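You operate a simulated robot arm through the tools that you are given. There is no shell and no other tool.

You run a simulated two-armed robot. Do the job below in one go: nothing can be reset, and whatever is moved stays where it is left.

## Task
Save the teal cap, reject the stuck orange cap, and restart the sorter.
Fine: the teal cap goes on the clear end of the long table, the orange cap in the rejects tub; switch off before the guard goes up.

Only the result counts: the job must be done as asked and must still hold three seconds after the hand-in. Knocking over, shifting, dropping, spilling or breaking anything else fails it. Lids that push on must go on centred and level and be pressed home; caps that screw on are set level and turned clockwise until they are tight.

## Robot
Two 7-joint arms with two-finger parallel grippers on one trunk that stands fixed in place. Base frame: the origin is at the foot of the trunk, x ahead of it, y to its left, z up; the work surface is at about z = 752. Units: mm, degrees, N and s.
The left shoulder is at [110, 169, 1362], the right one opposite. With the tool pointing down near the work surface each hand reaches from about 420 to 740 mm from the base axis, measured 20 degrees to its own side. Payload 1.57 kg a hand.
The tool frame of a hand sits at the grasp point between the pads (the TCP): z along the fingers, y along the line on which they close. The tips reach 30 mm beyond it. The gripper opens to 80 mm. The fingers are 17 mm wide and 12 mm thick; the gripper's body (40 by 82 mm) begins 80 mm behind the TCP.
Orientation is that of the tool frame in the base frame, as [roll, pitch, yaw] about the fixed x, y, z axes, in that order (R = Rz(yaw) Ry(pitch) Rx(roll)). With the fingers straight down and closing along the base's y, the tool's x points along the base's -x, its y along +y and its z along -z.

## Interface
- The arms move only by the tool move_arm. It takes "left_deltas", "right_deltas" or both (then of equal length, played together; a hand with none holds still); each is a list of rows, each a list of 7 numbers: the shift along the base's x, y, z in units of 150 mm (1.0 is 150 mm), then the turn, a rotation vector about the base's x, y, z in units of 90 degrees (1.0 is 90 degrees), then the gripper command, from -1 (fully open) to 1 (shut), values between in proportion. In form: [[x, y, z, ax, ay, az, grip], ...]. A call has 1 to 20 rows; each row is the pose to reach, as a shift and turn from the pose commanded when the call began. A call with a number of a shift or a turn outside -1 to 1 is refused whole. Rows are played at 5 a second. More than 50 mm and 8.6 degrees between two rows, or a gripper value outside its range, and nothing of the call is played. A pose out of reach is approached as far as the arm can. The call stops where the force on the tool passes 60 N (or 10 N more than at its start, if that is more) or the arm is blocked; 0.2 s more then pass. Each finger travels about 72 mm/s and halts on what it meets, pressing with about 36 N; the grip force reading is that of the motor and also rises with nothing between the fingers. The clock runs only during rows and for 0.2 s after the last one: add rows that repeat a pose to give the fingers time. The reply holds the time, the measured pose of the TCP, the force on the tool along the base axes, the opening and the grip force, in the units named above and with some noise, with the torque about the TCP (base axes, N m) and any sound that the robot's microphone picked up.
- Cameras (640 x 400 px; columns grow to the right, rows downward): "scene" is now at [161.7, -6.8, 1547.8]; the picture's right is [-0.07, -1.00, 0.00], its down [-0.73, 0.05, -0.68] and it looks along [0.68, -0.05, -0.74] (base axes); focal length 348 px, centre (320, 200). "left" rides on the left gripper at [72, 7, -122] in its tool frame; the picture's right is [-0.09, 1.00, 0.00], its down [-0.84, -0.08, -0.54] and it looks along [-0.54, -0.05, 0.84] (tool axes); focal length 238 px, centre (320, 200). "right" rides on the right gripper at [72, -7, -122] in its tool frame; the picture's right is [0.09, 1.00, 0.00], its down [-0.84, 0.08, -0.54] and it looks along [-0.54, 0.05, 0.84] (tool axes); focal length 238 px, centre (320, 200).
- camera(camera): a new picture of that camera. No time passes.
- slide_trunk(by): slides the trunk up (or, below 0, down) by that many mm; the arms and the scene camera ride with it, the base frame stays. It gives what a move gives, with no picture.
- pan_tilt(pan, tilt): turns the head with the scene camera to pan (to the left, within 86 degrees either way) and tilt (down, from -29 to 69), counted from straight ahead of the robot. It gives what a move gives.
- measure_at(camera, pixels): for up to 12 pixels [column, row] of the newest picture of that camera ("zoom" is the newest enlarged one), the place [x, y, z] in the base frame of the surface seen there, good to about 2 mm. No time passes.
- close_up(camera, box): a new picture of the part [left, top, right, bottom] of that camera's present view, enlarged. No time passes.
- job_done(): hands the job in; it is judged then, once.

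Leave the grippers open and the arms clear of the work at the hand-in unless told otherwise.

The tools are called after "Emit:" by a JSON object that holds its "method" and its "body". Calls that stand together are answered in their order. move_arm: Moves the arms, as the interface text tells. Its arguments: {"type":"object","properties":{"left_deltas":{"type":"array","items":{"type":"array","items":{"type":"number"}}},"right_deltas":{"type":"array","items":{"type":"array","items":{"type":"number"}}}},"required":[]} The other tools are called the same way: slide_trunk (by) slides the trunk up or down; pan_tilt (pan, tilt) turns the head that bears the scene camera; camera (camera) takes a picture; measure_at (camera, pixels) gives the place of the surface under pixels of a picture; close_up (camera, box) takes an enlarged picture of a part of a camera's view; job_done () hands the job in.

At the start:

```text
time_s: 0.0
left_tcp_pos: [692.0, 165.6, 1064.9]
left_tool_rot: [-179.9, -0.1, -180.0]
left_force: [0.2, -0.4, -0.7]
left_torque: [0.0, 0.02, -0.02]
left_grip_width: 79.9
left_finger_force: 0.1
right_tcp_pos: [650.2, -288.0, 1109.6]
right_tool_rot: [-180.0, 0.0, -180.0]
right_force: [0.8, 0.5, -0.7]
right_torque: [-0.01, 0.02, 0.01]
right_grip_width: 80.2
right_finger_force: 0.1
trunk travel left (down, up): [-676.0, 214.0]
head pan, tilt: [-3.9, 47.4]
```

scene: 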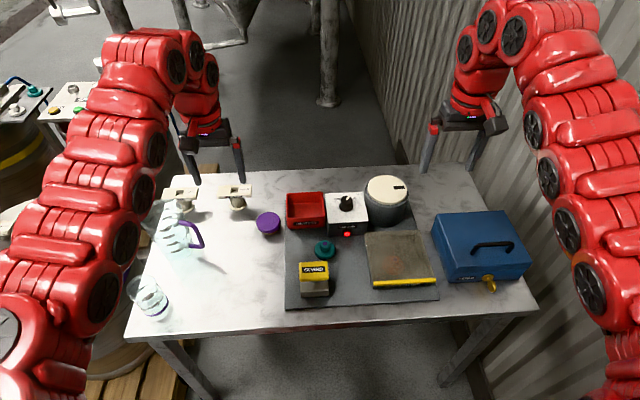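
right: 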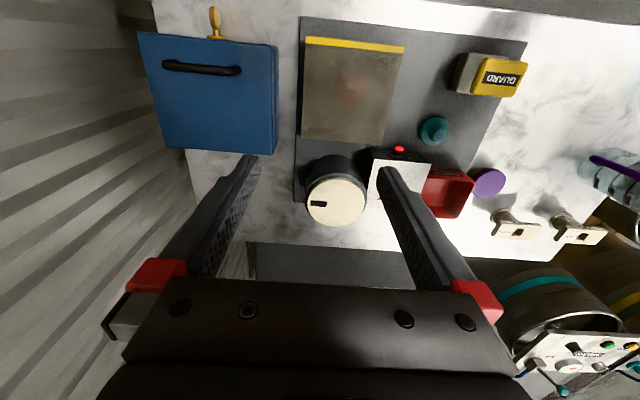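
left: 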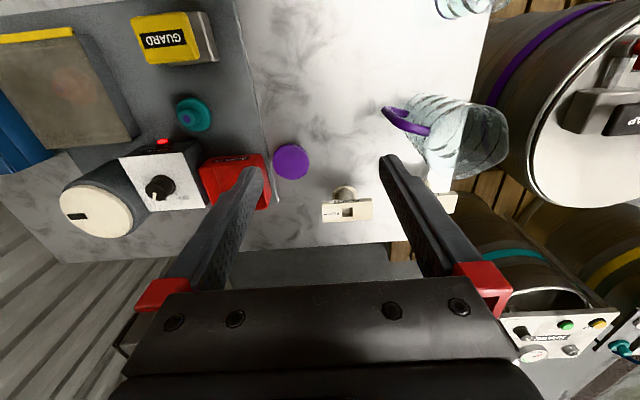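

I see a table with a grey machine plate, a yellow GUARD block, a guarded window with a yellow edge, a knob box with a red lamp, a red tub, a drum, a teal cap and a purple disc. I'll look closer before moving anything.

Emit:
{"method": "close_up", "body": {"camera": "scene", "box": [270, 160, 450, 310]}}

Emit:
{"method": "close_up", "body": {"camera": "scene", "box": [120, 160, 300, 330]}}

Emit:
{"method": "close_up", "body": {"camera": "left", "box": [0, 0, 320, 260]}}

Emit:
{"method": "close_up", "body": {"camera": "right", "box": [280, 0, 640, 260]}}

```text
2.67 times, centred on (360, 235) of scene
```

zoom: 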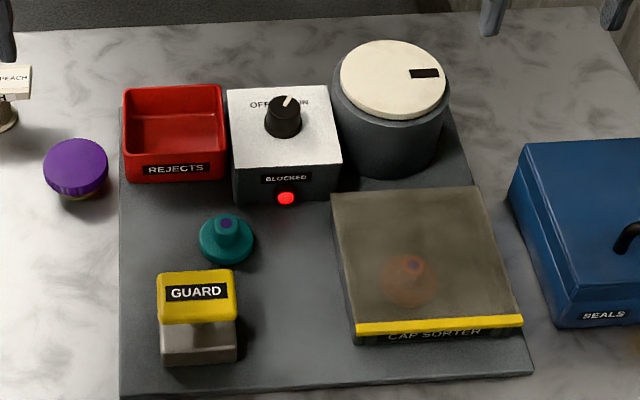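

```text
2.35 times, centred on (210, 245) of scene
```

zoom: 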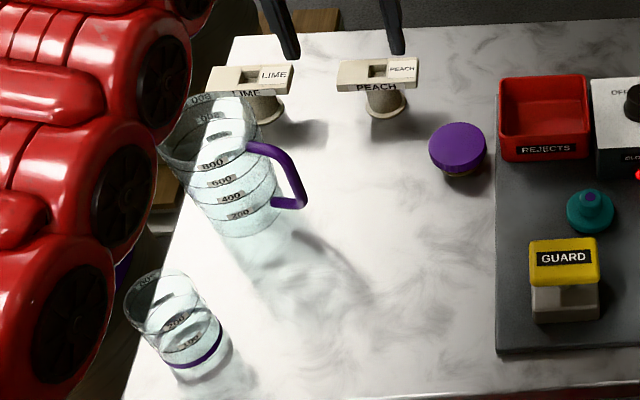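

```text
1.54 times, centred on (160, 130) of left
```

zoom: 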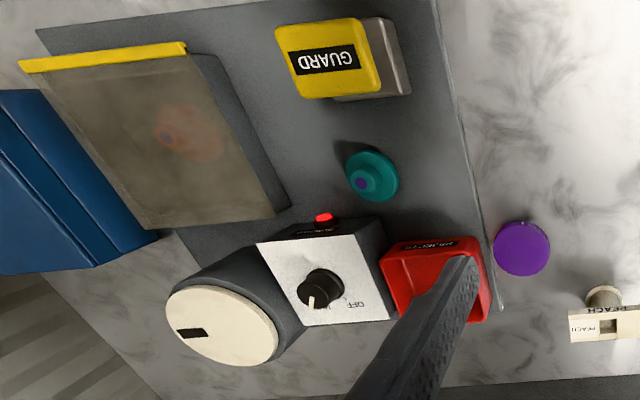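

```text
1.54 times, centred on (460, 130) of right
```

zoom: 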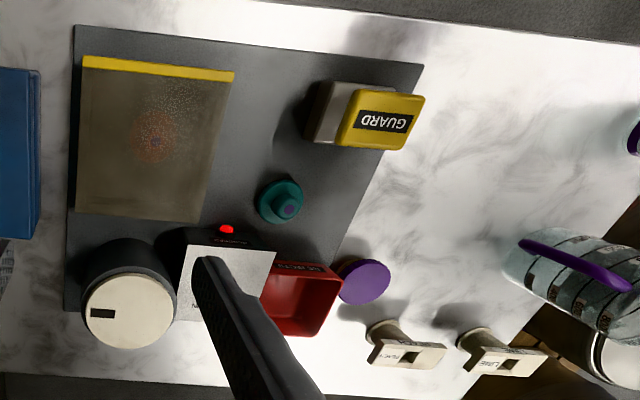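

The plate holds a sorter bed under a clear guard with the orange cap under it, an OFF/RUN knob with a BLOCKED lamp, a REJECTS tub, and a yellow GUARD block. I don't yet know which table is the "long table", so I'll pan the head around to find it.

Emit:
{"method": "pan_tilt", "body": {"pan": 60, "tilt": 40}}

Emit:
{"method": "camera", "body": {"camera": "scene"}}

Emit:
{"method": "pan_tilt", "body": {"pan": 35, "tilt": 25}}

Emit:
{"method": "camera", "body": {"camera": "scene"}}

Emit:
{"method": "pan_tilt", "body": {"pan": -50, "tilt": 40}}

Emit:
{"method": "camera", "body": {"camera": "scene"}}

Emit:
{"method": "pan_tilt", "body": {"pan": 0, "tilt": 50}}

Emit:
{"method": "camera", "body": {"camera": "scene"}}

```text
time_s: 1.3
left_tcp_pos: [692.4, 165.7, 1064.4]
left_tool_rot: [-180.0, 0.0, 180.0]
left_force: [-0.1, -0.1, 0.0]
left_torque: [0.02, -0.02, -0.04]
left_grip_width: 80.1
left_finger_force: 0.1
right_tcp_pos: [651.1, -287.2, 1108.7]
right_tool_rot: [-179.9, 0.0, -179.9]
right_force: [-1.1, 0.3, 0.4]
right_torque: [-0.01, 0.0, 0.02]
right_grip_width: 80.1
right_finger_force: 0.0
trunk travel left (down, up): [-676.0, 214.0]
head pan, tilt: [60.0, 40.0]
```

```text
taken
```

scene: 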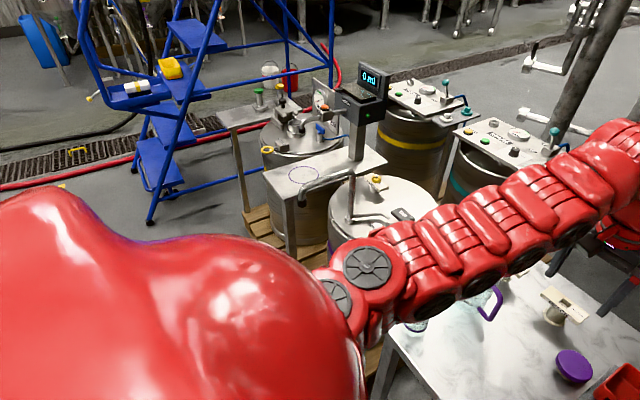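

```text
time_s: 2.2
left_tcp_pos: [692.8, 164.9, 1064.9]
left_tool_rot: [180.0, 0.0, 180.0]
left_force: [-0.1, 0.1, 0.3]
left_torque: [0.0, 0.0, -0.01]
left_grip_width: 79.9
left_finger_force: 0.0
right_tcp_pos: [651.1, -287.5, 1107.7]
right_tool_rot: [-179.9, 0.1, -180.0]
right_force: [-0.4, 0.4, -0.6]
right_torque: [0.01, -0.04, -0.02]
right_grip_width: 80.0
right_finger_force: 0.0
trunk travel left (down, up): [-676.0, 214.0]
head pan, tilt: [35.0, 25.0]
```

```text
taken
```

scene: 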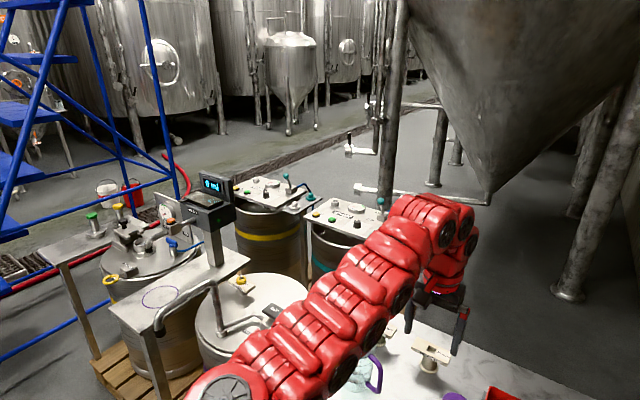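

```text
time_s: 3.8
left_tcp_pos: [692.8, 165.1, 1064.4]
left_tool_rot: [-179.9, 0.0, 180.0]
left_force: [0.3, -0.2, -0.6]
left_torque: [0.01, 0.05, 0.0]
left_grip_width: 80.2
left_finger_force: 0.0
right_tcp_pos: [650.7, -287.7, 1108.5]
right_tool_rot: [-179.9, 0.0, 180.0]
right_force: [0.4, -0.3, -0.1]
right_torque: [-0.02, 0.0, -0.06]
right_grip_width: 79.7
right_finger_force: 0.1
trunk travel left (down, up): [-676.0, 214.0]
head pan, tilt: [-50.0, 40.0]
```

```text
taken
```

scene: 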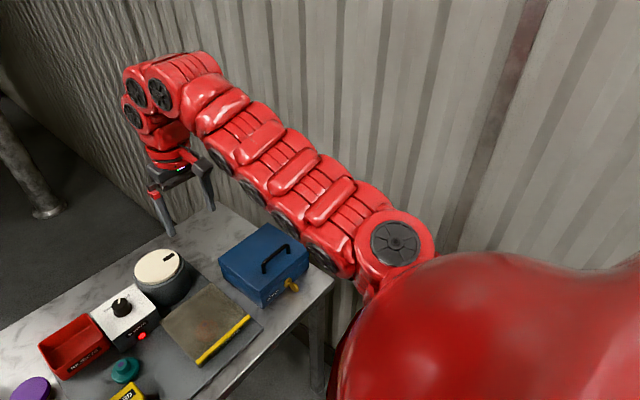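

```text
time_s: 5.0
left_tcp_pos: [692.4, 165.8, 1063.6]
left_tool_rot: [-179.9, 0.0, 180.0]
left_force: [0.1, 0.2, 0.3]
left_torque: [0.02, -0.02, 0.02]
left_grip_width: 79.9
left_finger_force: 0.1
right_tcp_pos: [651.1, -287.7, 1109.0]
right_tool_rot: [180.0, 0.1, 180.0]
right_force: [0.3, 0.8, -0.6]
right_torque: [-0.03, 0.03, 0.02]
right_grip_width: 79.8
right_finger_force: 0.1
trunk travel left (down, up): [-676.0, 214.0]
head pan, tilt: [0.0, 50.0]
```

```text
taken
```

scene: 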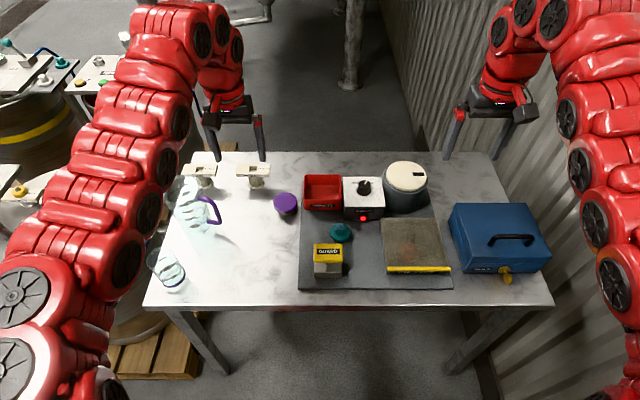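

The long table is the one in front; only its left half is bare of the machine plate. Next I measure the main items from the current scene picture: table corners (150,305), (550,303), (205,155), (495,155), plate corners (300,290), (452,289), guard, button, knob and caps.

Emit:
{"method": "measure_at", "body": {"camera": "scene", "pixels": [[150, 303], [548, 303], [493, 155], [300, 288], [450, 288], [240, 270], [385, 225], [440, 222], [392, 268], [447, 268], [340, 232], [328, 250]]}}

Emit:
{"method": "measure_at", "body": {"camera": "scene", "pixels": [[364, 188], [362, 212], [362, 218], [322, 185], [322, 200], [405, 175], [285, 204], [500, 225], [505, 275], [210, 212], [165, 265], [328, 268]]}}

Emit:
{"method": "close_up", "body": {"camera": "scene", "box": [290, 210, 380, 300]}}

Emit:
{"method": "close_up", "body": {"camera": "scene", "box": [370, 205, 470, 285]}}

Emit:
{"method": "close_up", "body": {"camera": "scene", "box": [295, 160, 435, 240]}}

```text
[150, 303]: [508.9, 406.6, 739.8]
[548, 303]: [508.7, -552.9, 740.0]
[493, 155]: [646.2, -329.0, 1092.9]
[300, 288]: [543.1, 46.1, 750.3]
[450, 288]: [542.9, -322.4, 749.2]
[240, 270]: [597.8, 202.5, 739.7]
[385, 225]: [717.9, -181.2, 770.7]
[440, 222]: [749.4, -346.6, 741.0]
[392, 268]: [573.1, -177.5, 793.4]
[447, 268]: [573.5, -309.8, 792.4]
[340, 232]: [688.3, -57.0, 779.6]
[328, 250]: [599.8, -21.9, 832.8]
```

```text
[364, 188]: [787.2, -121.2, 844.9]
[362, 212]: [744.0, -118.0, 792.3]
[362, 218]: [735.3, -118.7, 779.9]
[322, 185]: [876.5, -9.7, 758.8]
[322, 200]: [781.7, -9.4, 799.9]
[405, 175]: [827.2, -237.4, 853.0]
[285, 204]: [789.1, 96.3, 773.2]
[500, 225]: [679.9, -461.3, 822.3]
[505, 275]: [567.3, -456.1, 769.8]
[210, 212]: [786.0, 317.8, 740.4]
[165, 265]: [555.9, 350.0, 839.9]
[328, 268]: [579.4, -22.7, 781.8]
```

```text
4.44 times, centred on (335, 255) of scene
```

zoom: 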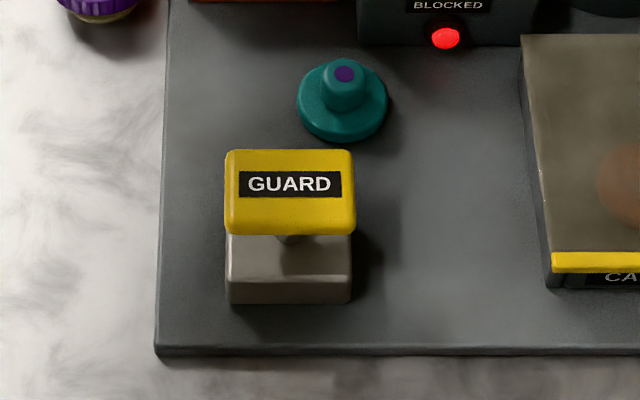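

```text
5.00 times, centred on (420, 245) of scene
```

zoom: 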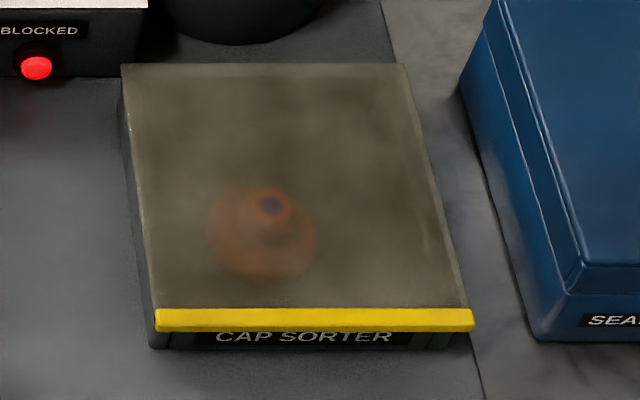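

```text
4.57 times, centred on (365, 200) of scene
```

zoom: 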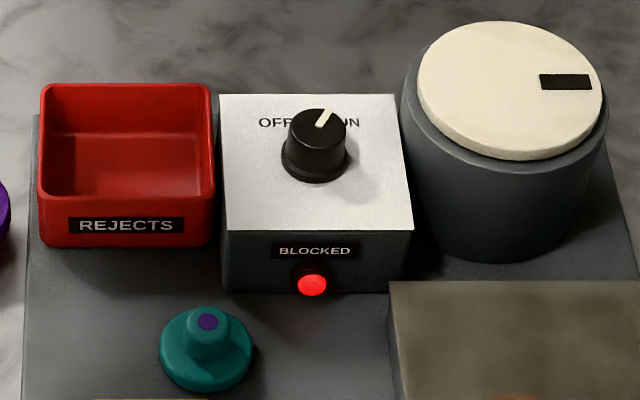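

The knob pointer sits towards RUN, and the BLOCKED lamp is lit. I measure the knob, box top, tub and teal cap on the newest zoom picture.

Emit:
{"method": "measure_at", "body": {"camera": "zoom", "pixels": [[318, 130], [300, 130], [340, 130], [318, 115], [318, 145], [327, 117], [250, 200], [380, 200], [230, 100], [390, 100], [316, 175], [312, 285]]}}

Emit:
{"method": "measure_at", "body": {"camera": "zoom", "pixels": [[208, 321], [190, 350], [165, 355], [247, 355], [205, 385], [60, 90], [200, 90], [125, 90], [125, 200], [125, 150], [50, 205], [205, 205]]}}

Emit:
{"method": "measure_at", "body": {"camera": "zoom", "pixels": [[500, 40], [420, 90], [600, 90], [500, 150], [565, 82], [500, 220], [35, 130], [25, 350], [260, 124], [355, 124], [210, 390], [320, 390]]}}

```text
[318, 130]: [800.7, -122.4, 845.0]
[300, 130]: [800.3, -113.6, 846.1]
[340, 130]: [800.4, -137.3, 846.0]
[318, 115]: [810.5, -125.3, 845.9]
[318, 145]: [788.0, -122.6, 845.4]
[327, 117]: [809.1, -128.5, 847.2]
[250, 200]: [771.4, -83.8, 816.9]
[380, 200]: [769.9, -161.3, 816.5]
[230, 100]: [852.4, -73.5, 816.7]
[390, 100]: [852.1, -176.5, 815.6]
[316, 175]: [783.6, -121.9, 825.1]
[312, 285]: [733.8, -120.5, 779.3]
```

```text
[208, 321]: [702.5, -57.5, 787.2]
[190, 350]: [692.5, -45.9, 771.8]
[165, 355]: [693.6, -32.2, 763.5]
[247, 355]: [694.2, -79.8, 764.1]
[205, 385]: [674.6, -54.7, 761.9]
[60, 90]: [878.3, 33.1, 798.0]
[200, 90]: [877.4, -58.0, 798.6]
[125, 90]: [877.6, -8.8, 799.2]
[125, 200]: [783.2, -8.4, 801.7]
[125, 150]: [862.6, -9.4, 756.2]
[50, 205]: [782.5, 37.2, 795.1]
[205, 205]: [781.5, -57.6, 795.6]
```

```text
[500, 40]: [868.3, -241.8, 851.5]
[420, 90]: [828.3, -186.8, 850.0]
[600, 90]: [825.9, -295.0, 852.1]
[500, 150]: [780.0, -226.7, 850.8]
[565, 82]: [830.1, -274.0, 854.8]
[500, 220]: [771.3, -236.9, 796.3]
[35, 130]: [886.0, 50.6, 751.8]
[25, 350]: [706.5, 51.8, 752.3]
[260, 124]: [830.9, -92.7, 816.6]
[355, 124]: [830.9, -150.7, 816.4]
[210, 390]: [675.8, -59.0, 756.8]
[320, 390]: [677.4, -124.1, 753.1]
```

The knob is centred near (798, -124), top at z 846, with the box top at 816. The teal cap is near (697, -57), top at 787. I'll bring the right hand high over the knob, open, and look with its wrist camera.

Emit:
{"method": "move_arm", "body": {"right_deltas": [[0.16, 0.16, -0.1, 0, 0, 0, -1], [0.33, 0.33, -0.2, 0, 0, 0, -1], [0.5, 0.5, -0.3, 0, 0, 0, -1], [0.66, 0.66, -0.4, 0, 0, 0, -1], [0.82, 0.83, -0.5, 0, 0, 0, -1], [0.985, 1.0, -0.6, 0, 0, 0, -1], [0.985, 1.0, -0.6, 0, 0, 0, -1]]}}

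Emit:
{"method": "camera", "body": {"camera": "right"}}

Emit:
{"method": "camera", "body": {"camera": "scene"}}

```text
time_s: 6.6
left_tcp_pos: [690.8, 164.5, 1064.9]
left_tool_rot: [180.0, 0.1, 179.9]
left_force: [-0.9, 0.2, 0.5]
left_torque: [-0.01, -0.02, -0.02]
left_grip_width: 79.9
left_finger_force: 0.1
right_tcp_pos: [719.8, -147.4, 1024.5]
right_tool_rot: [-180.0, 0.0, 180.0]
right_force: [0.3, 0.4, 0.5]
right_torque: [0.02, -0.02, 0.0]
right_grip_width: 79.9
right_finger_force: 0.1
right hand out of reach, approached as far as the arm can: row 3, 4, 5, 6, 7
trunk travel left (down, up): [-676.0, 214.0]
head pan, tilt: [0.0, 50.0]
```

```text
taken
```

right: 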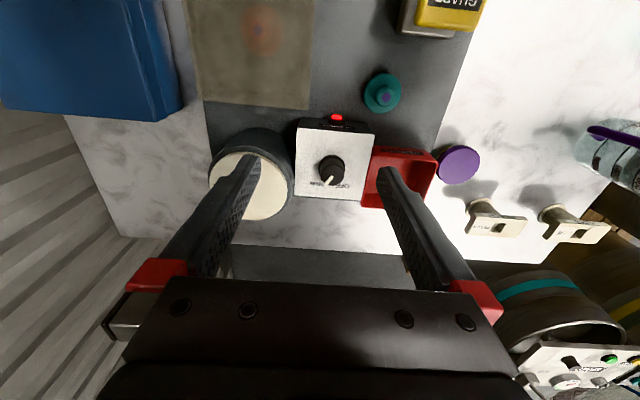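

```text
taken
```

scene: 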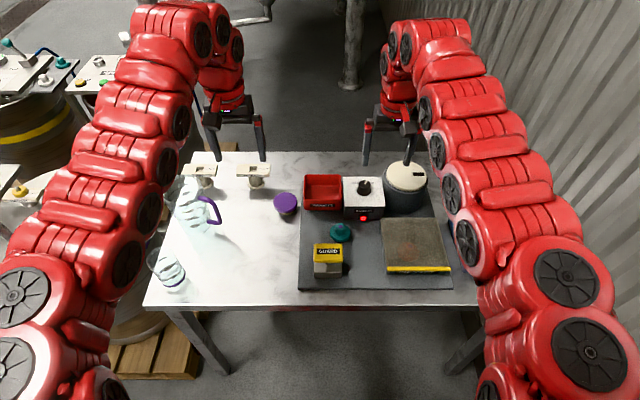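

The hand stopped at x 720: straight down it can't reach the knob at x 798, so it will need a forward tilt. First I look closely at the knob and the guard from this wrist camera.

Emit:
{"method": "close_up", "body": {"camera": "right", "box": [270, 100, 400, 210]}}

Emit:
{"method": "close_up", "body": {"camera": "right", "box": [180, 0, 340, 120]}}

```text
3.64 times, centred on (335, 155) of right
```

zoom: 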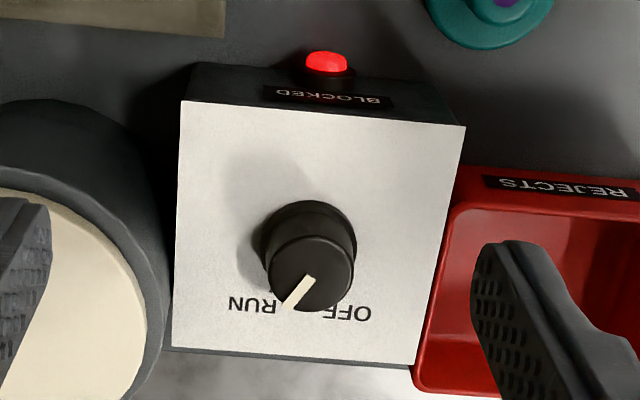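

```text
3.33 times, centred on (260, 60) of right
```

zoom: 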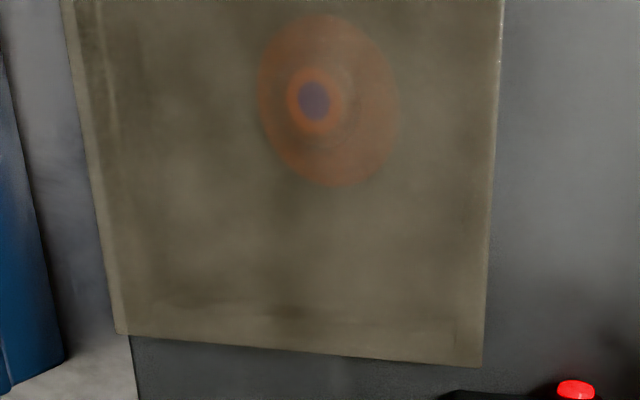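

The pointer clearly points between the centre line and RUN. I take the knob close-up again and measure the knob's top edge, base ring and pointer ends, plus the label places.

Emit:
{"method": "close_up", "body": {"camera": "right", "box": [270, 100, 400, 210]}}

Emit:
{"method": "measure_at", "body": {"camera": "zoom", "pixels": [[313, 270], [272, 268], [350, 270], [313, 240], [313, 300], [307, 282], [290, 303], [247, 305], [345, 312], [310, 210], [265, 230], [352, 230]]}}

```text
3.64 times, centred on (335, 155) of right
```

zoom: 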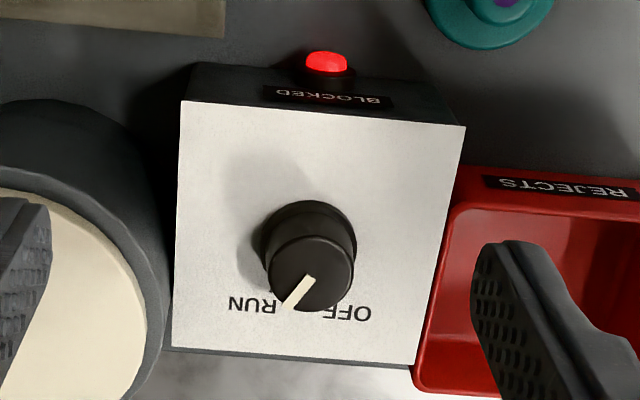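

```text
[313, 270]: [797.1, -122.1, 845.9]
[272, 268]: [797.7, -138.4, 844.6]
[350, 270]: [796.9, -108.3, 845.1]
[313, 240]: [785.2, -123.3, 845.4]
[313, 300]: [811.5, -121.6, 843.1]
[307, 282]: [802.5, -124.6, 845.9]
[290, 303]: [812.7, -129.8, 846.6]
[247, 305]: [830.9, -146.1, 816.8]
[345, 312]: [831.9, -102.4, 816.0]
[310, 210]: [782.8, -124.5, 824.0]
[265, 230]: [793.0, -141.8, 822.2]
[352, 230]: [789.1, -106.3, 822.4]
```

The knob centre is about (798, -123), top about 31 mm across, pointer at roughly -26° towards RUN; OFF is on the +y side, so it needs about +52 to +60° anticlockwise. Now I tilt the right hand 25° forward, high above the table.

Emit:
{"method": "move_arm", "body": {"right_deltas": [[0, 0, 0, 0, -0.07, 0, -1], [0, 0, 0, 0, -0.14, 0, -1], [0, 0, 0, 0, -0.21, 0, -1], [0, 0, 0, 0, -0.278, 0, -1], [0, 0, 0, 0, -0.278, 0, -1]]}}

```text
time_s: 7.8
left_tcp_pos: [691.3, 166.5, 1064.1]
left_tool_rot: [-179.8, 0.0, 180.0]
left_force: [0.3, -0.4, 0.8]
left_torque: [-0.02, 0.0, 0.0]
left_grip_width: 80.2
left_finger_force: 0.0
right_tcp_pos: [720.2, -147.4, 1024.9]
right_tool_rot: [-179.8, 24.8, -179.8]
right_force: [0.2, 0.5, -0.6]
right_torque: [-0.05, -0.05, -0.02]
right_grip_width: 80.0
right_finger_force: 0.1
right hand out of reach, approached as far as the arm can: row 3, 4
trunk travel left (down, up): [-676.0, 214.0]
head pan, tilt: [0.0, 50.0]
```

The tilt worked (pitch 24.8°, fingers pointing forward). Next I turn the hand -28° about vertical and bring it above the knob to about (790, -119, 910), fingers 60 mm apart.

Emit:
{"method": "move_arm", "body": {"right_deltas": [[0.116, 0.047, -0.1, 0, 0, -0.078, -0.8], [0.232, 0.095, -0.3, 0, 0, -0.156, -0.6], [0.349, 0.142, -0.55, 0, 0, -0.234, -0.5], [0.465, 0.189, -0.767, 0, 0, -0.311, -0.5], [0.465, 0.189, -0.767, 0, 0, -0.311, -0.5]]}}

Emit:
{"method": "camera", "body": {"camera": "right"}}

Emit:
{"method": "camera", "body": {"camera": "scene"}}

```text
time_s: 9.0
left_tcp_pos: [691.5, 164.5, 1065.0]
left_tool_rot: [-180.0, -0.1, 180.0]
left_force: [0.0, 1.0, -0.3]
left_torque: [0.01, 0.01, -0.03]
left_grip_width: 80.0
left_finger_force: 0.0
right_tcp_pos: [791.8, -126.2, 910.6]
right_tool_rot: [179.9, 25.0, 151.9]
right_force: [0.0, 0.0, -0.1]
right_torque: [0.04, -0.01, 0.0]
right_grip_width: 60.0
right_finger_force: 0.0
trunk travel left (down, up): [-676.0, 214.0]
head pan, tilt: [0.0, 50.0]
```

```text
taken
```

right: 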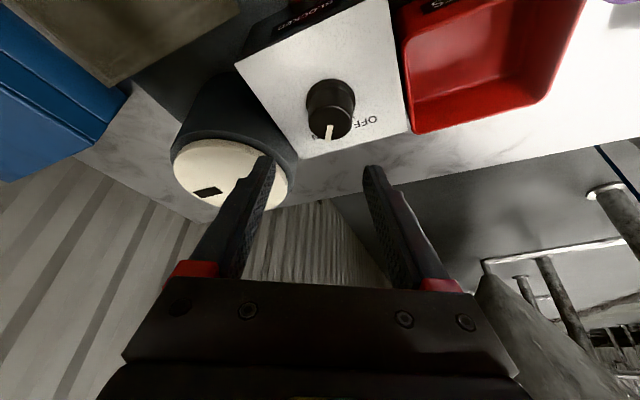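

```text
taken
```

scene: 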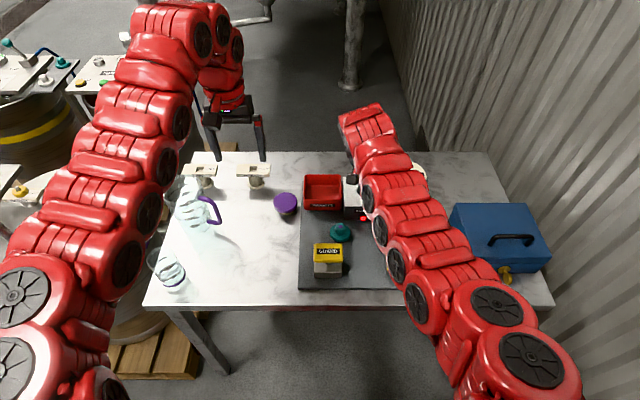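

The hand is at (791.8, -126.2, 910.6), 7 mm short in y. I shift it to (790, -119) and then lower it to z 860, fingers open around the knob, and check before closing.

Emit:
{"method": "move_arm", "body": {"right_deltas": [[-0.012, 0.048, 0, 0, 0, 0, -0.5], [-0.012, 0.048, -0.1, 0, 0, 0, -0.5], [-0.012, 0.048, -0.22, 0, 0, 0, -0.5], [-0.012, 0.048, -0.337, 0, 0, 0, -0.5], [-0.012, 0.048, -0.337, 0, 0, 0, -0.5]]}}

Emit:
{"method": "camera", "body": {"camera": "right"}}

Emit:
{"method": "close_up", "body": {"camera": "right", "box": [220, 80, 440, 220]}}

```text
time_s: 10.2
left_tcp_pos: [691.1, 165.0, 1065.6]
left_tool_rot: [-179.9, 0.0, 179.9]
left_force: [-0.4, -0.3, 0.7]
left_torque: [-0.01, -0.01, -0.02]
left_grip_width: 80.0
left_finger_force: 0.0
right_tcp_pos: [789.4, -113.4, 858.8]
right_tool_rot: [179.9, 24.9, 152.0]
right_force: [0.5, 0.7, 0.2]
right_torque: [-0.02, 0.03, 0.01]
right_grip_width: 59.9
right_finger_force: 0.1
trunk travel left (down, up): [-676.0, 214.0]
head pan, tilt: [0.0, 50.0]
```

```text
taken
```

right: 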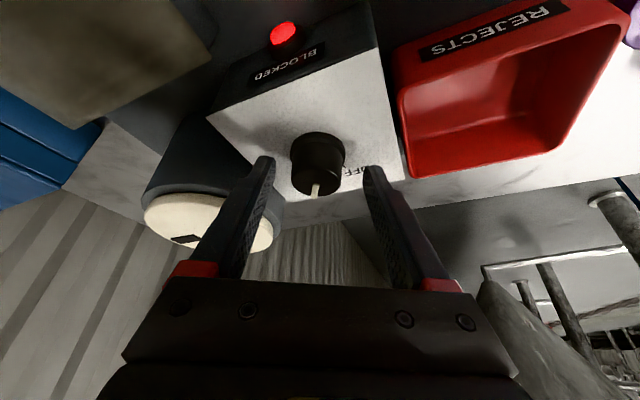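

```text
2.86 times, centred on (330, 150) of right
```

zoom: 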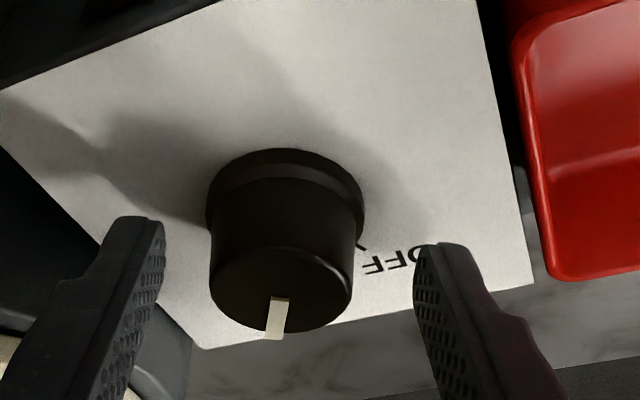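

The fingers straddle the knob; the tool lagged earlier, so it now sits about 4 mm to one side. I shift it by about (+1.5, -5.5, -3) to centre on the knob.

Emit:
{"method": "move_arm", "body": {"right_deltas": [[0.01, -0.037, -0.02, 0, 0, 0, -0.5], [0.01, -0.037, -0.02, 0, 0, 0, -0.5], [0.01, -0.037, -0.02, 0, 0, 0, -0.5]]}}

Emit:
{"method": "close_up", "body": {"camera": "right", "box": [220, 80, 440, 220]}}

```text
time_s: 11.0
left_tcp_pos: [692.0, 164.3, 1063.3]
left_tool_rot: [-180.0, 0.0, -180.0]
left_force: [-1.6, 0.2, 1.2]
left_torque: [0.02, 0.01, 0.02]
left_grip_width: 79.9
left_finger_force: 0.1
right_tcp_pos: [792.2, -119.5, 855.0]
right_tool_rot: [-180.0, 25.0, 152.0]
right_force: [0.7, 0.9, -0.1]
right_torque: [0.01, 0.02, 0.0]
right_grip_width: 60.0
right_finger_force: 0.0
trunk travel left (down, up): [-676.0, 214.0]
head pan, tilt: [0.0, 50.0]
```

```text
2.86 times, centred on (330, 150) of right
```

zoom: 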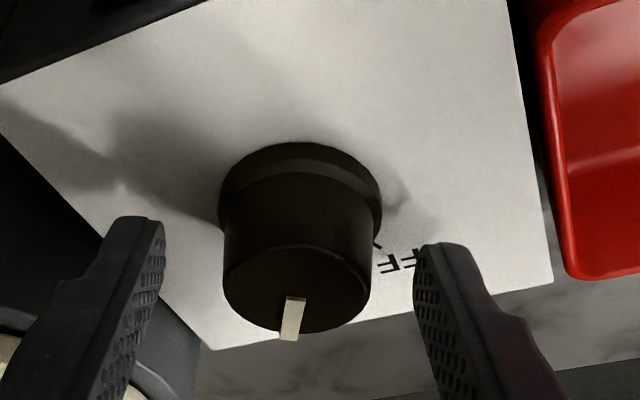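

The knob is centred between the fingers within about 1 mm. Now I close on it and hold still to check the grip.

Emit:
{"method": "move_arm", "body": {"right_deltas": [[0, 0, 0, 0, 0, 0, 0], [0, 0, 0, 0, 0, 0, 0.3], [0, 0, 0, 0, 0, 0, 1], [0, 0, 0, 0, 0, 0, 1]]}}

Emit:
{"method": "close_up", "body": {"camera": "right", "box": [220, 80, 440, 220]}}

```text
time_s: 12.0
left_tcp_pos: [692.4, 165.7, 1064.7]
left_tool_rot: [-179.9, -0.1, -179.9]
left_force: [1.0, 0.6, -0.9]
left_torque: [0.01, 0.01, 0.0]
left_grip_width: 80.3
left_finger_force: 0.0
right_tcp_pos: [791.8, -118.2, 856.7]
right_tool_rot: [-180.0, 25.0, 152.1]
right_force: [3.3, 5.9, 0.3]
right_torque: [0.29, -0.01, 0.06]
right_grip_width: 34.9
right_finger_force: 42.2
trunk travel left (down, up): [-676.0, 214.0]
head pan, tilt: [0.0, 50.0]
```

```text
2.86 times, centred on (330, 150) of right
```

zoom: 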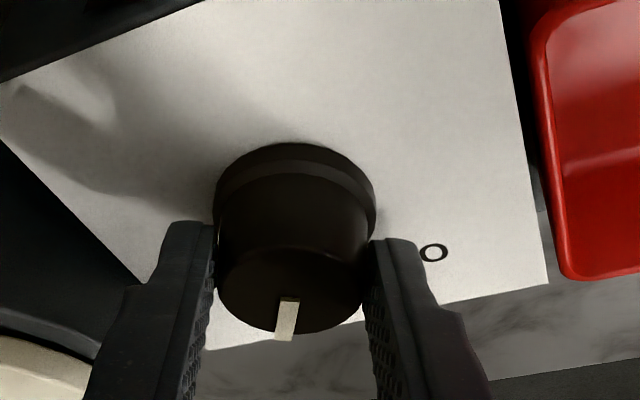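

The fingers hold the knob at 34.9 mm. Now I turn it anticlockwise (towards OFF) about its own axis, first 45°, then I check the pointer.

Emit:
{"method": "move_arm", "body": {"right_deltas": [[-0.0029, -0.0064, 0, 0, 0, 0.0833, 1], [-0.0049, -0.0131, 0, 0, 0, 0.1667, 1], [-0.006, -0.0199, 0, 0, 0, 0.25, 1], [-0.0063, -0.0269, 0, 0, 0, 0.3333, 1], [-0.0055, -0.0339, 0, 0, 0, 0.4167, 1], [-0.0039, -0.0407, 0, 0, 0, 0.5, 1], [-0.0039, -0.0407, 0, 0, 0, 0.5, 1]]}}

Emit:
{"method": "close_up", "body": {"camera": "right", "box": [220, 80, 440, 220]}}

```text
time_s: 13.6
left_tcp_pos: [692.7, 166.8, 1064.4]
left_tool_rot: [-179.9, -0.1, 180.0]
left_force: [0.5, -0.7, 1.3]
left_torque: [0.02, -0.02, -0.01]
left_grip_width: 80.0
left_finger_force: 0.1
right_tcp_pos: [792.3, -124.0, 856.4]
right_tool_rot: [180.0, 25.2, -162.9]
right_force: [9.6, 6.3, 6.8]
right_torque: [0.37, -0.6, 0.0]
right_grip_width: 34.6
right_finger_force: 41.9
trunk travel left (down, up): [-676.0, 214.0]
head pan, tilt: [0.0, 50.0]
```

```text
2.86 times, centred on (330, 150) of right
```

zoom: 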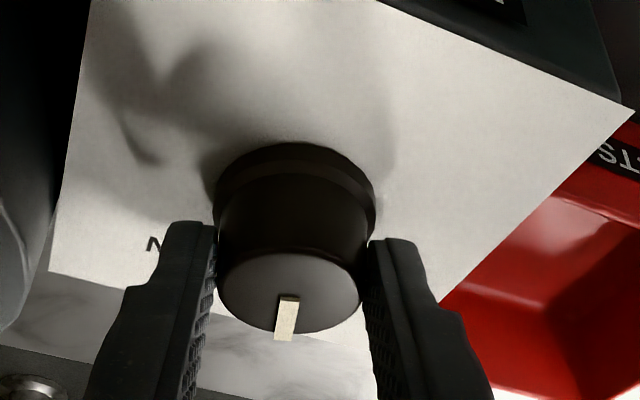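

The pointer turned with the fingers, hand yaw now +17° from straight, no resistance or sound yet. I turn it another 13°.

Emit:
{"method": "move_arm", "body": {"right_deltas": [[0.0025, -0.0065, 0, 0, 0, 0.075, 1], [0.0052, -0.0117, 0, 0, 0, 0.145, 1], [0.0052, -0.0117, 0, 0, 0, 0.145, 1]]}}

Emit:
{"method": "close_up", "body": {"camera": "right", "box": [220, 80, 440, 220]}}

```text
time_s: 14.4
left_tcp_pos: [693.3, 165.1, 1064.5]
left_tool_rot: [-179.9, 0.0, -180.0]
left_force: [-0.8, -0.3, 0.6]
left_torque: [0.02, -0.01, 0.0]
left_grip_width: 80.2
left_finger_force: 0.1
right_tcp_pos: [792.1, -126.4, 855.8]
right_tool_rot: [-179.9, 25.1, -149.9]
right_force: [14.6, 5.4, 8.8]
right_torque: [0.23, -0.68, 0.05]
right_grip_width: 34.3
right_finger_force: 42.3
trunk travel left (down, up): [-676.0, 214.0]
head pan, tilt: [0.0, 50.0]
```

```text
2.86 times, centred on (330, 150) of right
```

zoom: 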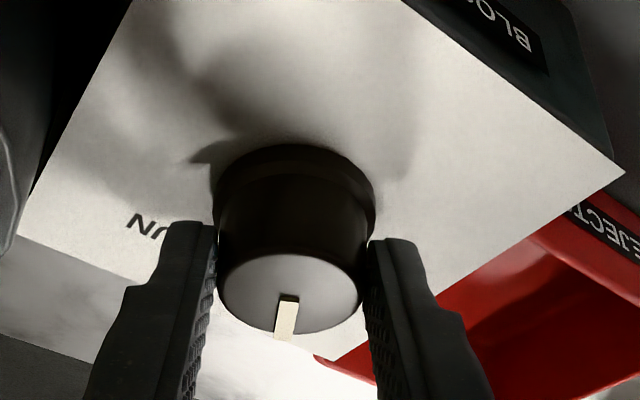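

The hand has turned 58° in all without meeting a stop. I look from the scene camera at the lamp (near 362,218) and the knob.

Emit:
{"method": "close_up", "body": {"camera": "scene", "box": [295, 160, 435, 240]}}

Emit:
{"method": "camera", "body": {"camera": "right"}}

Emit:
{"method": "camera", "body": {"camera": "left"}}

```text
4.57 times, centred on (365, 200) of scene
```

zoom: 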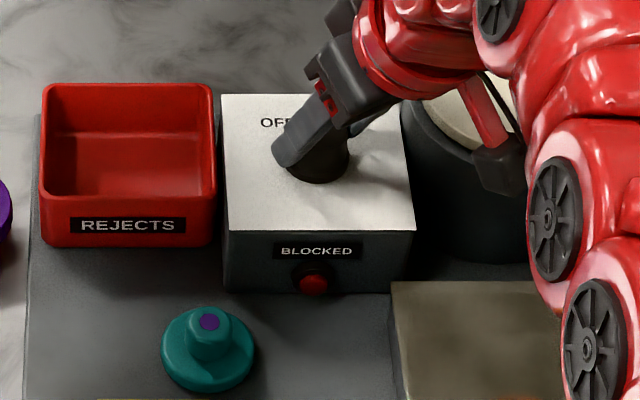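

```text
taken
```

right: 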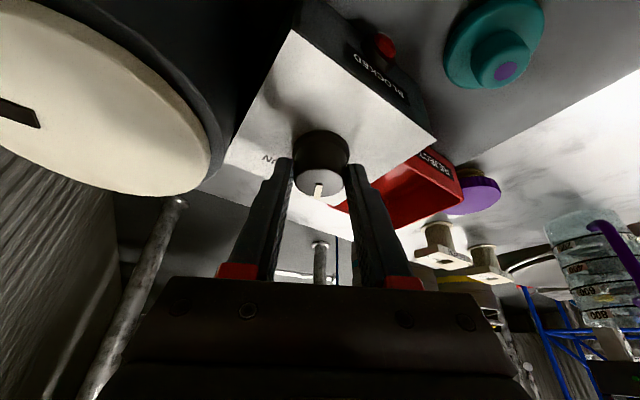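

```text
taken
```

left: 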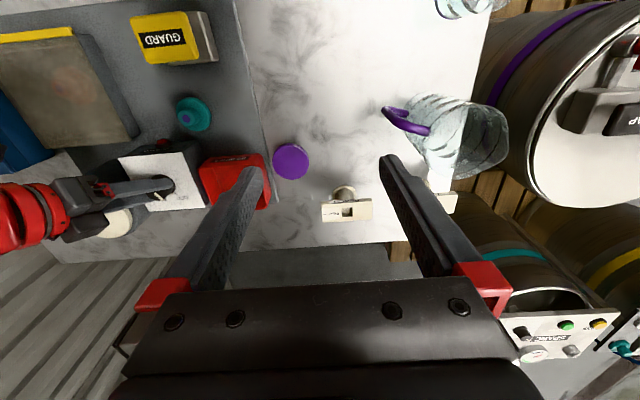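

The BLOCKED lamp has gone dark, so the sorter is switched off. I open the fingers, wait, and rise 90 mm clear of the knob.

Emit:
{"method": "move_arm", "body": {"right_deltas": [[0, 0, 0, 0, 0, 0, -0.4], [0, 0, 0, 0, 0, 0, -0.4], [0, 0, 0.1, 0, 0, 0, -0.4], [0, 0, 0.3, 0, 0, 0, -0.4], [0, 0, 0.5, 0, 0, 0, -0.4], [0, 0, 0.6, 0, 0, 0, -0.4], [0, 0, 0.6, 0, 0, 0, -0.4]]}}

Emit:
{"method": "camera", "body": {"camera": "right"}}

Emit:
{"method": "close_up", "body": {"camera": "left", "box": [0, 0, 320, 260]}}

```text
time_s: 16.0
left_tcp_pos: [692.5, 165.1, 1065.0]
left_tool_rot: [-179.9, 0.0, -180.0]
left_force: [-0.4, 0.6, -0.6]
left_torque: [0.01, 0.03, -0.01]
left_grip_width: 80.1
left_finger_force: 0.0
right_tcp_pos: [792.9, -127.0, 946.7]
right_tool_rot: [-180.0, 25.1, -150.0]
right_force: [0.6, -0.3, -0.5]
right_torque: [0.01, 0.02, -0.01]
right_grip_width: 56.1
right_finger_force: 0.1
trunk travel left (down, up): [-676.0, 214.0]
head pan, tilt: [0.0, 50.0]
```

```text
taken
```

right: 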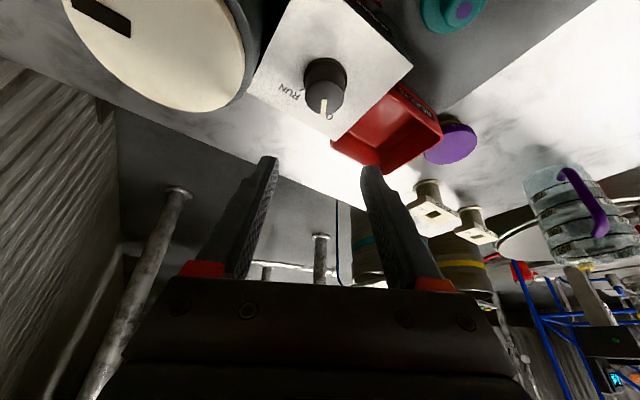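

```text
1.54 times, centred on (160, 130) of left
```

zoom: 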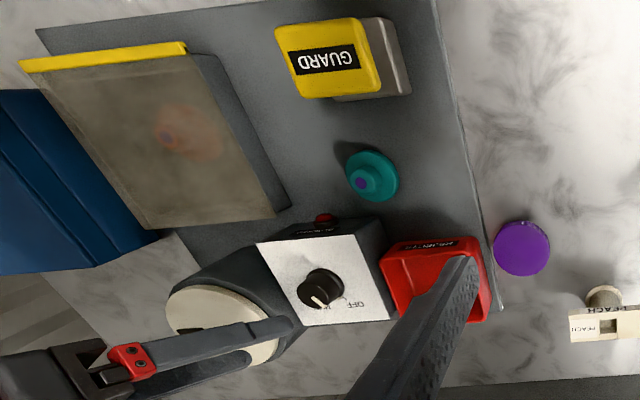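

The pointer now points at OFF and the lamp is dark. I move the right hand back and up out of the way: first undoing the 30° turn while rising and retreating.

Emit:
{"method": "move_arm", "body": {"right_deltas": [[0, 0, 0.25, 0, 0, -0.083, -1], [-0.2, -0.15, 0.45, 0, 0, -0.167, -1], [-0.45, -0.3, 0.6, 0, 0, -0.25, -1], [-0.7, -0.5, 0.7, 0, 0, -0.333, -1], [-0.9, -0.75, 0.8, 0, 0, -0.333, -1], [-0.95, -0.95, 0.9, 0, 0, -0.333, -1], [-0.95, -0.95, 0.9, 0, 0, -0.333, -1]]}}

Emit:
{"method": "close_up", "body": {"camera": "left", "box": [150, 70, 240, 145]}}

```text
refused: row 4 steps farther than a row can; nothing moved
```

```text
5.33 times, centred on (195, 108) of left
```

zoom: 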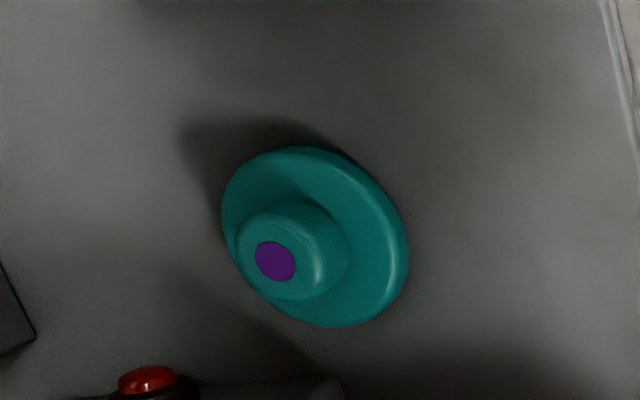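

One row stepped a hair over 50 mm, so nothing moved. I use smaller steps, and meanwhile measure the teal cap's profile on the zoom picture.

Emit:
{"method": "move_arm", "body": {"right_deltas": [[0, 0, 0.25, 0, 0, -0.083, -1], [-0.15, -0.12, 0.45, 0, 0, -0.167, -1], [-0.35, -0.26, 0.57, 0, 0, -0.25, -1], [-0.55, -0.42, 0.67, 0, 0, -0.333, -1], [-0.75, -0.6, 0.77, 0, 0, -0.333, -1], [-0.9, -0.78, 0.87, 0, 0, -0.333, -1], [-0.95, -0.95, 0.95, 0, 0, -0.333, -1], [-0.95, -0.95, 0.95, 0, 0, -0.333, -1]]}}

Emit:
{"method": "measure_at", "body": {"camera": "zoom", "pixels": [[275, 260], [245, 255], [315, 262], [275, 225], [285, 293], [340, 240], [375, 250], [400, 260], [300, 160], [235, 200], [330, 318], [310, 200]]}}

```text
time_s: 17.8
left_tcp_pos: [691.5, 164.1, 1064.0]
left_tool_rot: [180.0, 0.0, 179.9]
left_force: [0.0, -0.2, -0.4]
left_torque: [0.01, 0.0, 0.01]
left_grip_width: 80.1
left_finger_force: 0.1
right_tcp_pos: [689.0, -232.4, 1049.4]
right_tool_rot: [179.9, 25.2, -180.0]
right_force: [-0.2, -0.2, -0.9]
right_torque: [0.02, 0.02, -0.01]
right_grip_width: 80.1
right_finger_force: 0.0
right hand out of reach, approached as far as the arm can: row 5, 6, 7, 8
trunk travel left (down, up): [-676.0, 214.0]
head pan, tilt: [0.0, 50.0]
```

```text
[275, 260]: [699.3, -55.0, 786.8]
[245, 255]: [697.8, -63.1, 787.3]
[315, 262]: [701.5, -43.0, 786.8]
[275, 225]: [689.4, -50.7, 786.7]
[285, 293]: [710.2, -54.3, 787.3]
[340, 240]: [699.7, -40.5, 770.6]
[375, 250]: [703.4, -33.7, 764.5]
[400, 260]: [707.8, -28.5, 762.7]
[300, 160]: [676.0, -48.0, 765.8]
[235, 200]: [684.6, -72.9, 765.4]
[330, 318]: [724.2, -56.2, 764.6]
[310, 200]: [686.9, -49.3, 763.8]
```

The teal cap's stem is centred at (699, -56), about 24 mm across, top at 787; its flange is about 48 mm across, up to z 765. The right hand stopped at (689, -232, 1049), limited by its tilt; I straighten it and draw it back.

Emit:
{"method": "move_arm", "body": {"right_deltas": [[0, 0, 0, 0, 0.09, 0, -1], [-0.05, -0.05, 0.05, 0, 0.18, 0, -1], [-0.15, -0.15, 0.15, 0, 0.278, 0, -1], [-0.25, -0.3, 0.3, 0, 0.278, 0, -1], [-0.3, -0.4, 0.4, 0, 0.278, 0, -1], [-0.3, -0.4, 0.4, 0, 0.278, 0, -1]]}}

Emit:
{"method": "camera", "body": {"camera": "scene"}}

```text
refused: row 3 steps farther than a row can; nothing moved
```

```text
taken
```

scene: 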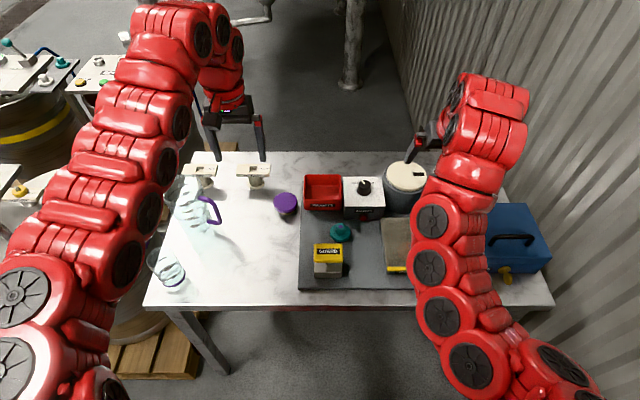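

Row 3 turned slightly too much in one step. I split the turn into four smaller steps.

Emit:
{"method": "move_arm", "body": {"right_deltas": [[0, 0, 0, 0, 0.07, 0, -1], [-0.05, -0.05, 0.05, 0, 0.14, 0, -1], [-0.15, -0.15, 0.15, 0, 0.21, 0, -1], [-0.25, -0.28, 0.28, 0, 0.278, 0, -1], [-0.3, -0.4, 0.4, 0, 0.278, 0, -1], [-0.3, -0.4, 0.4, 0, 0.278, 0, -1]]}}

```text
time_s: 19.2
left_tcp_pos: [692.5, 165.5, 1063.9]
left_tool_rot: [-180.0, 0.0, -179.9]
left_force: [-0.1, -1.0, 0.6]
left_torque: [-0.02, 0.02, -0.01]
left_grip_width: 80.0
left_finger_force: 0.0
right_tcp_pos: [644.9, -291.3, 1109.8]
right_tool_rot: [179.9, -0.1, -179.9]
right_force: [0.4, -0.1, -0.6]
right_torque: [-0.01, 0.0, -0.01]
right_grip_width: 80.0
right_finger_force: 0.1
right hand out of reach, approached as far as the arm can: row 1
trunk travel left (down, up): [-676.0, 214.0]
head pan, tilt: [0.0, 50.0]
```

The right hand is parked at (645, -291, 1110). Now the left hand heads for the teal cap: tilt 15° forward and move towards y 35, z 985 first.

Emit:
{"method": "move_arm", "body": {"left_deltas": [[0, -0.2, -0.1, 0, -0.06, 0, -0.8], [0, -0.45, -0.2, 0, -0.12, 0, -0.5], [0, -0.7, -0.3, 0, -0.167, 0, -0.5], [0, -0.9, -0.4, 0, -0.167, 0, -0.5], [0, -0.95, -0.53, 0, -0.167, 0, -0.5], [0, -0.95, -0.53, 0, -0.167, 0, -0.5], [0, -0.95, -0.53, 0, -0.167, 0, -0.5]]}}

```text
time_s: 20.8
left_tcp_pos: [693.5, 22.2, 984.0]
left_tool_rot: [180.0, 15.0, 180.0]
left_force: [0.6, -1.5, -0.5]
left_torque: [0.05, -0.02, 0.0]
left_grip_width: 59.8
left_finger_force: 0.1
right_tcp_pos: [646.4, -292.7, 1108.5]
right_tool_rot: [-179.9, 0.0, -179.9]
right_force: [0.1, 0.0, -0.9]
right_torque: [-0.02, -0.04, 0.01]
right_grip_width: 79.8
right_finger_force: 0.0
trunk travel left (down, up): [-676.0, 214.0]
head pan, tilt: [0.0, 50.0]
```

The left hand is at (693, 22, 984) tilted 15°. I now bring it to about (693, -56, 850), above the teal cap's stem, and look.

Emit:
{"method": "move_arm", "body": {"left_deltas": [[0, -0.15, -0.2, 0, 0, 0, -0.5], [0, -0.32, -0.42, 0, 0, 0, -0.5], [0, -0.48, -0.65, 0, 0, 0, -0.5], [0, -0.524, -0.85, 0, 0, 0, -0.5], [0, -0.524, -0.893, 0, 0, 0, -0.5], [0, -0.524, -0.893, 0, 0, 0, -0.5], [0, -0.524, -0.893, 0, 0, 0, -0.5]]}}

Emit:
{"method": "camera", "body": {"camera": "left"}}

```text
time_s: 22.4
left_tcp_pos: [692.4, -56.7, 852.1]
left_tool_rot: [-180.0, 15.0, 180.0]
left_force: [0.8, -0.4, 0.2]
left_torque: [0.02, 0.0, -0.03]
left_grip_width: 60.0
left_finger_force: 0.0
right_tcp_pos: [645.0, -293.1, 1109.1]
right_tool_rot: [179.9, 0.1, -180.0]
right_force: [1.1, -0.5, -0.3]
right_torque: [-0.02, 0.02, 0.01]
right_grip_width: 79.8
right_finger_force: 0.1
trunk travel left (down, up): [-676.0, 214.0]
head pan, tilt: [0.0, 50.0]
```

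```text
taken
```

left: 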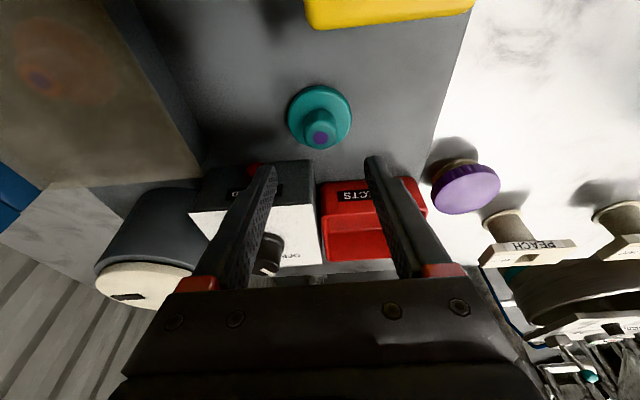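

The teal cap sits centred at (319,138) in the left picture. I measure its top and stem edges from here before going down.

Emit:
{"method": "close_up", "body": {"camera": "left", "box": [270, 70, 370, 170]}}

Emit:
{"method": "measure_at", "body": {"camera": "left", "pixels": [[319, 138], [304, 136], [334, 137], [319, 128], [319, 148], [319, 110], [290, 118], [350, 118], [319, 90]]}}

```text
4.00 times, centred on (320, 120) of left
```

zoom: 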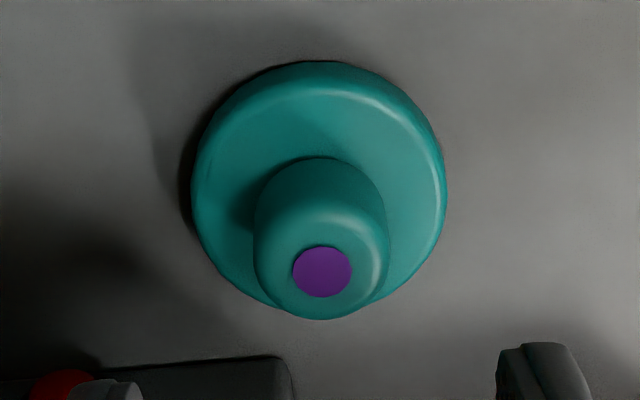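

```text
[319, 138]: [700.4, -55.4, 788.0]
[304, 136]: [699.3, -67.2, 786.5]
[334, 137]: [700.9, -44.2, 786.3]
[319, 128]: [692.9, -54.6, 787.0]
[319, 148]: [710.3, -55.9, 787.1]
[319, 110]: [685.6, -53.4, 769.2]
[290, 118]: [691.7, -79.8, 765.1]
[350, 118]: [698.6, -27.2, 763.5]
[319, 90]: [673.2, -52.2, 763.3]
```

The stem is at (700, -55.5). I lower the left hand to z 801 so the tips reach about z 770, just above the flange, then close.

Emit:
{"method": "move_arm", "body": {"left_deltas": [[0.01, 0.006, -0.1, 0, 0, 0, -0.5], [0.01, 0.006, -0.22, 0, 0, 0, -0.5], [0.01, 0.006, -0.3, 0, 0, 0, -0.5], [0.01, 0.006, -0.338, 0, 0, 0, -0.5], [0.01, 0.006, -0.338, 0, 0, 0, -0.5], [0.01, 0.006, -0.338, 0, 0, 0, -0.5]]}}

Emit:
{"method": "camera", "body": {"camera": "left"}}

```text
time_s: 23.8
left_tcp_pos: [694.2, -55.5, 800.0]
left_tool_rot: [179.9, 14.9, -180.0]
left_force: [-0.8, 0.3, 0.3]
left_torque: [0.0, 0.0, 0.03]
left_grip_width: 59.9
left_finger_force: 0.0
right_tcp_pos: [646.0, -292.9, 1109.1]
right_tool_rot: [179.9, -0.1, -179.9]
right_force: [0.1, -0.1, -0.2]
right_torque: [0.01, 0.04, 0.02]
right_grip_width: 80.0
right_finger_force: 0.0
trunk travel left (down, up): [-676.0, 214.0]
head pan, tilt: [0.0, 50.0]
```

```text
taken
```

left: 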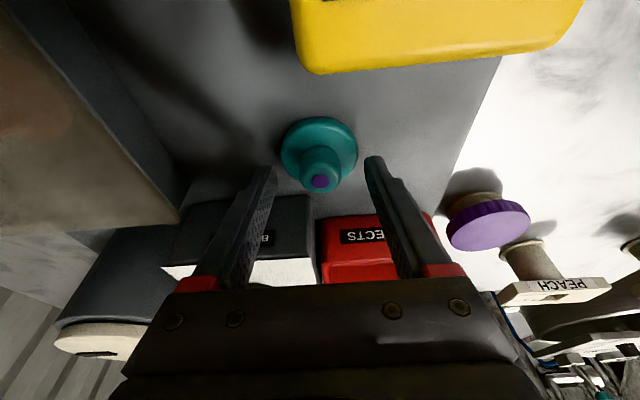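

The stem sits between the fingertips. I close the left fingers on it.

Emit:
{"method": "move_arm", "body": {"left_deltas": [[0, 0, 0, 0, 0, 0, 0], [0, 0, 0, 0, 0, 0, 0.3], [0, 0, 0, 0, 0, 0, 1], [0, 0, 0, 0, 0, 0, 1], [0, 0, 0, 0, 0, 0, 1]]}}

Emit:
{"method": "camera", "body": {"camera": "left"}}

```text
time_s: 25.0
left_tcp_pos: [695.0, -55.3, 801.4]
left_tool_rot: [179.9, 15.0, 179.9]
left_force: [-0.1, 0.1, 0.4]
left_torque: [0.0, 0.03, 0.03]
left_grip_width: 25.9
left_finger_force: 35.9
right_tcp_pos: [645.8, -293.2, 1109.9]
right_tool_rot: [179.9, -0.1, -179.9]
right_force: [-0.5, 0.6, 0.5]
right_torque: [-0.01, 0.02, -0.03]
right_grip_width: 79.9
right_finger_force: 0.0
trunk travel left (down, up): [-676.0, 214.0]
head pan, tilt: [0.0, 50.0]
```

```text
taken
```

left: 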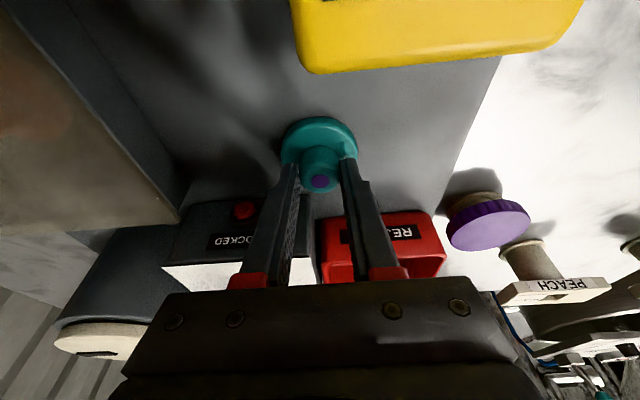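

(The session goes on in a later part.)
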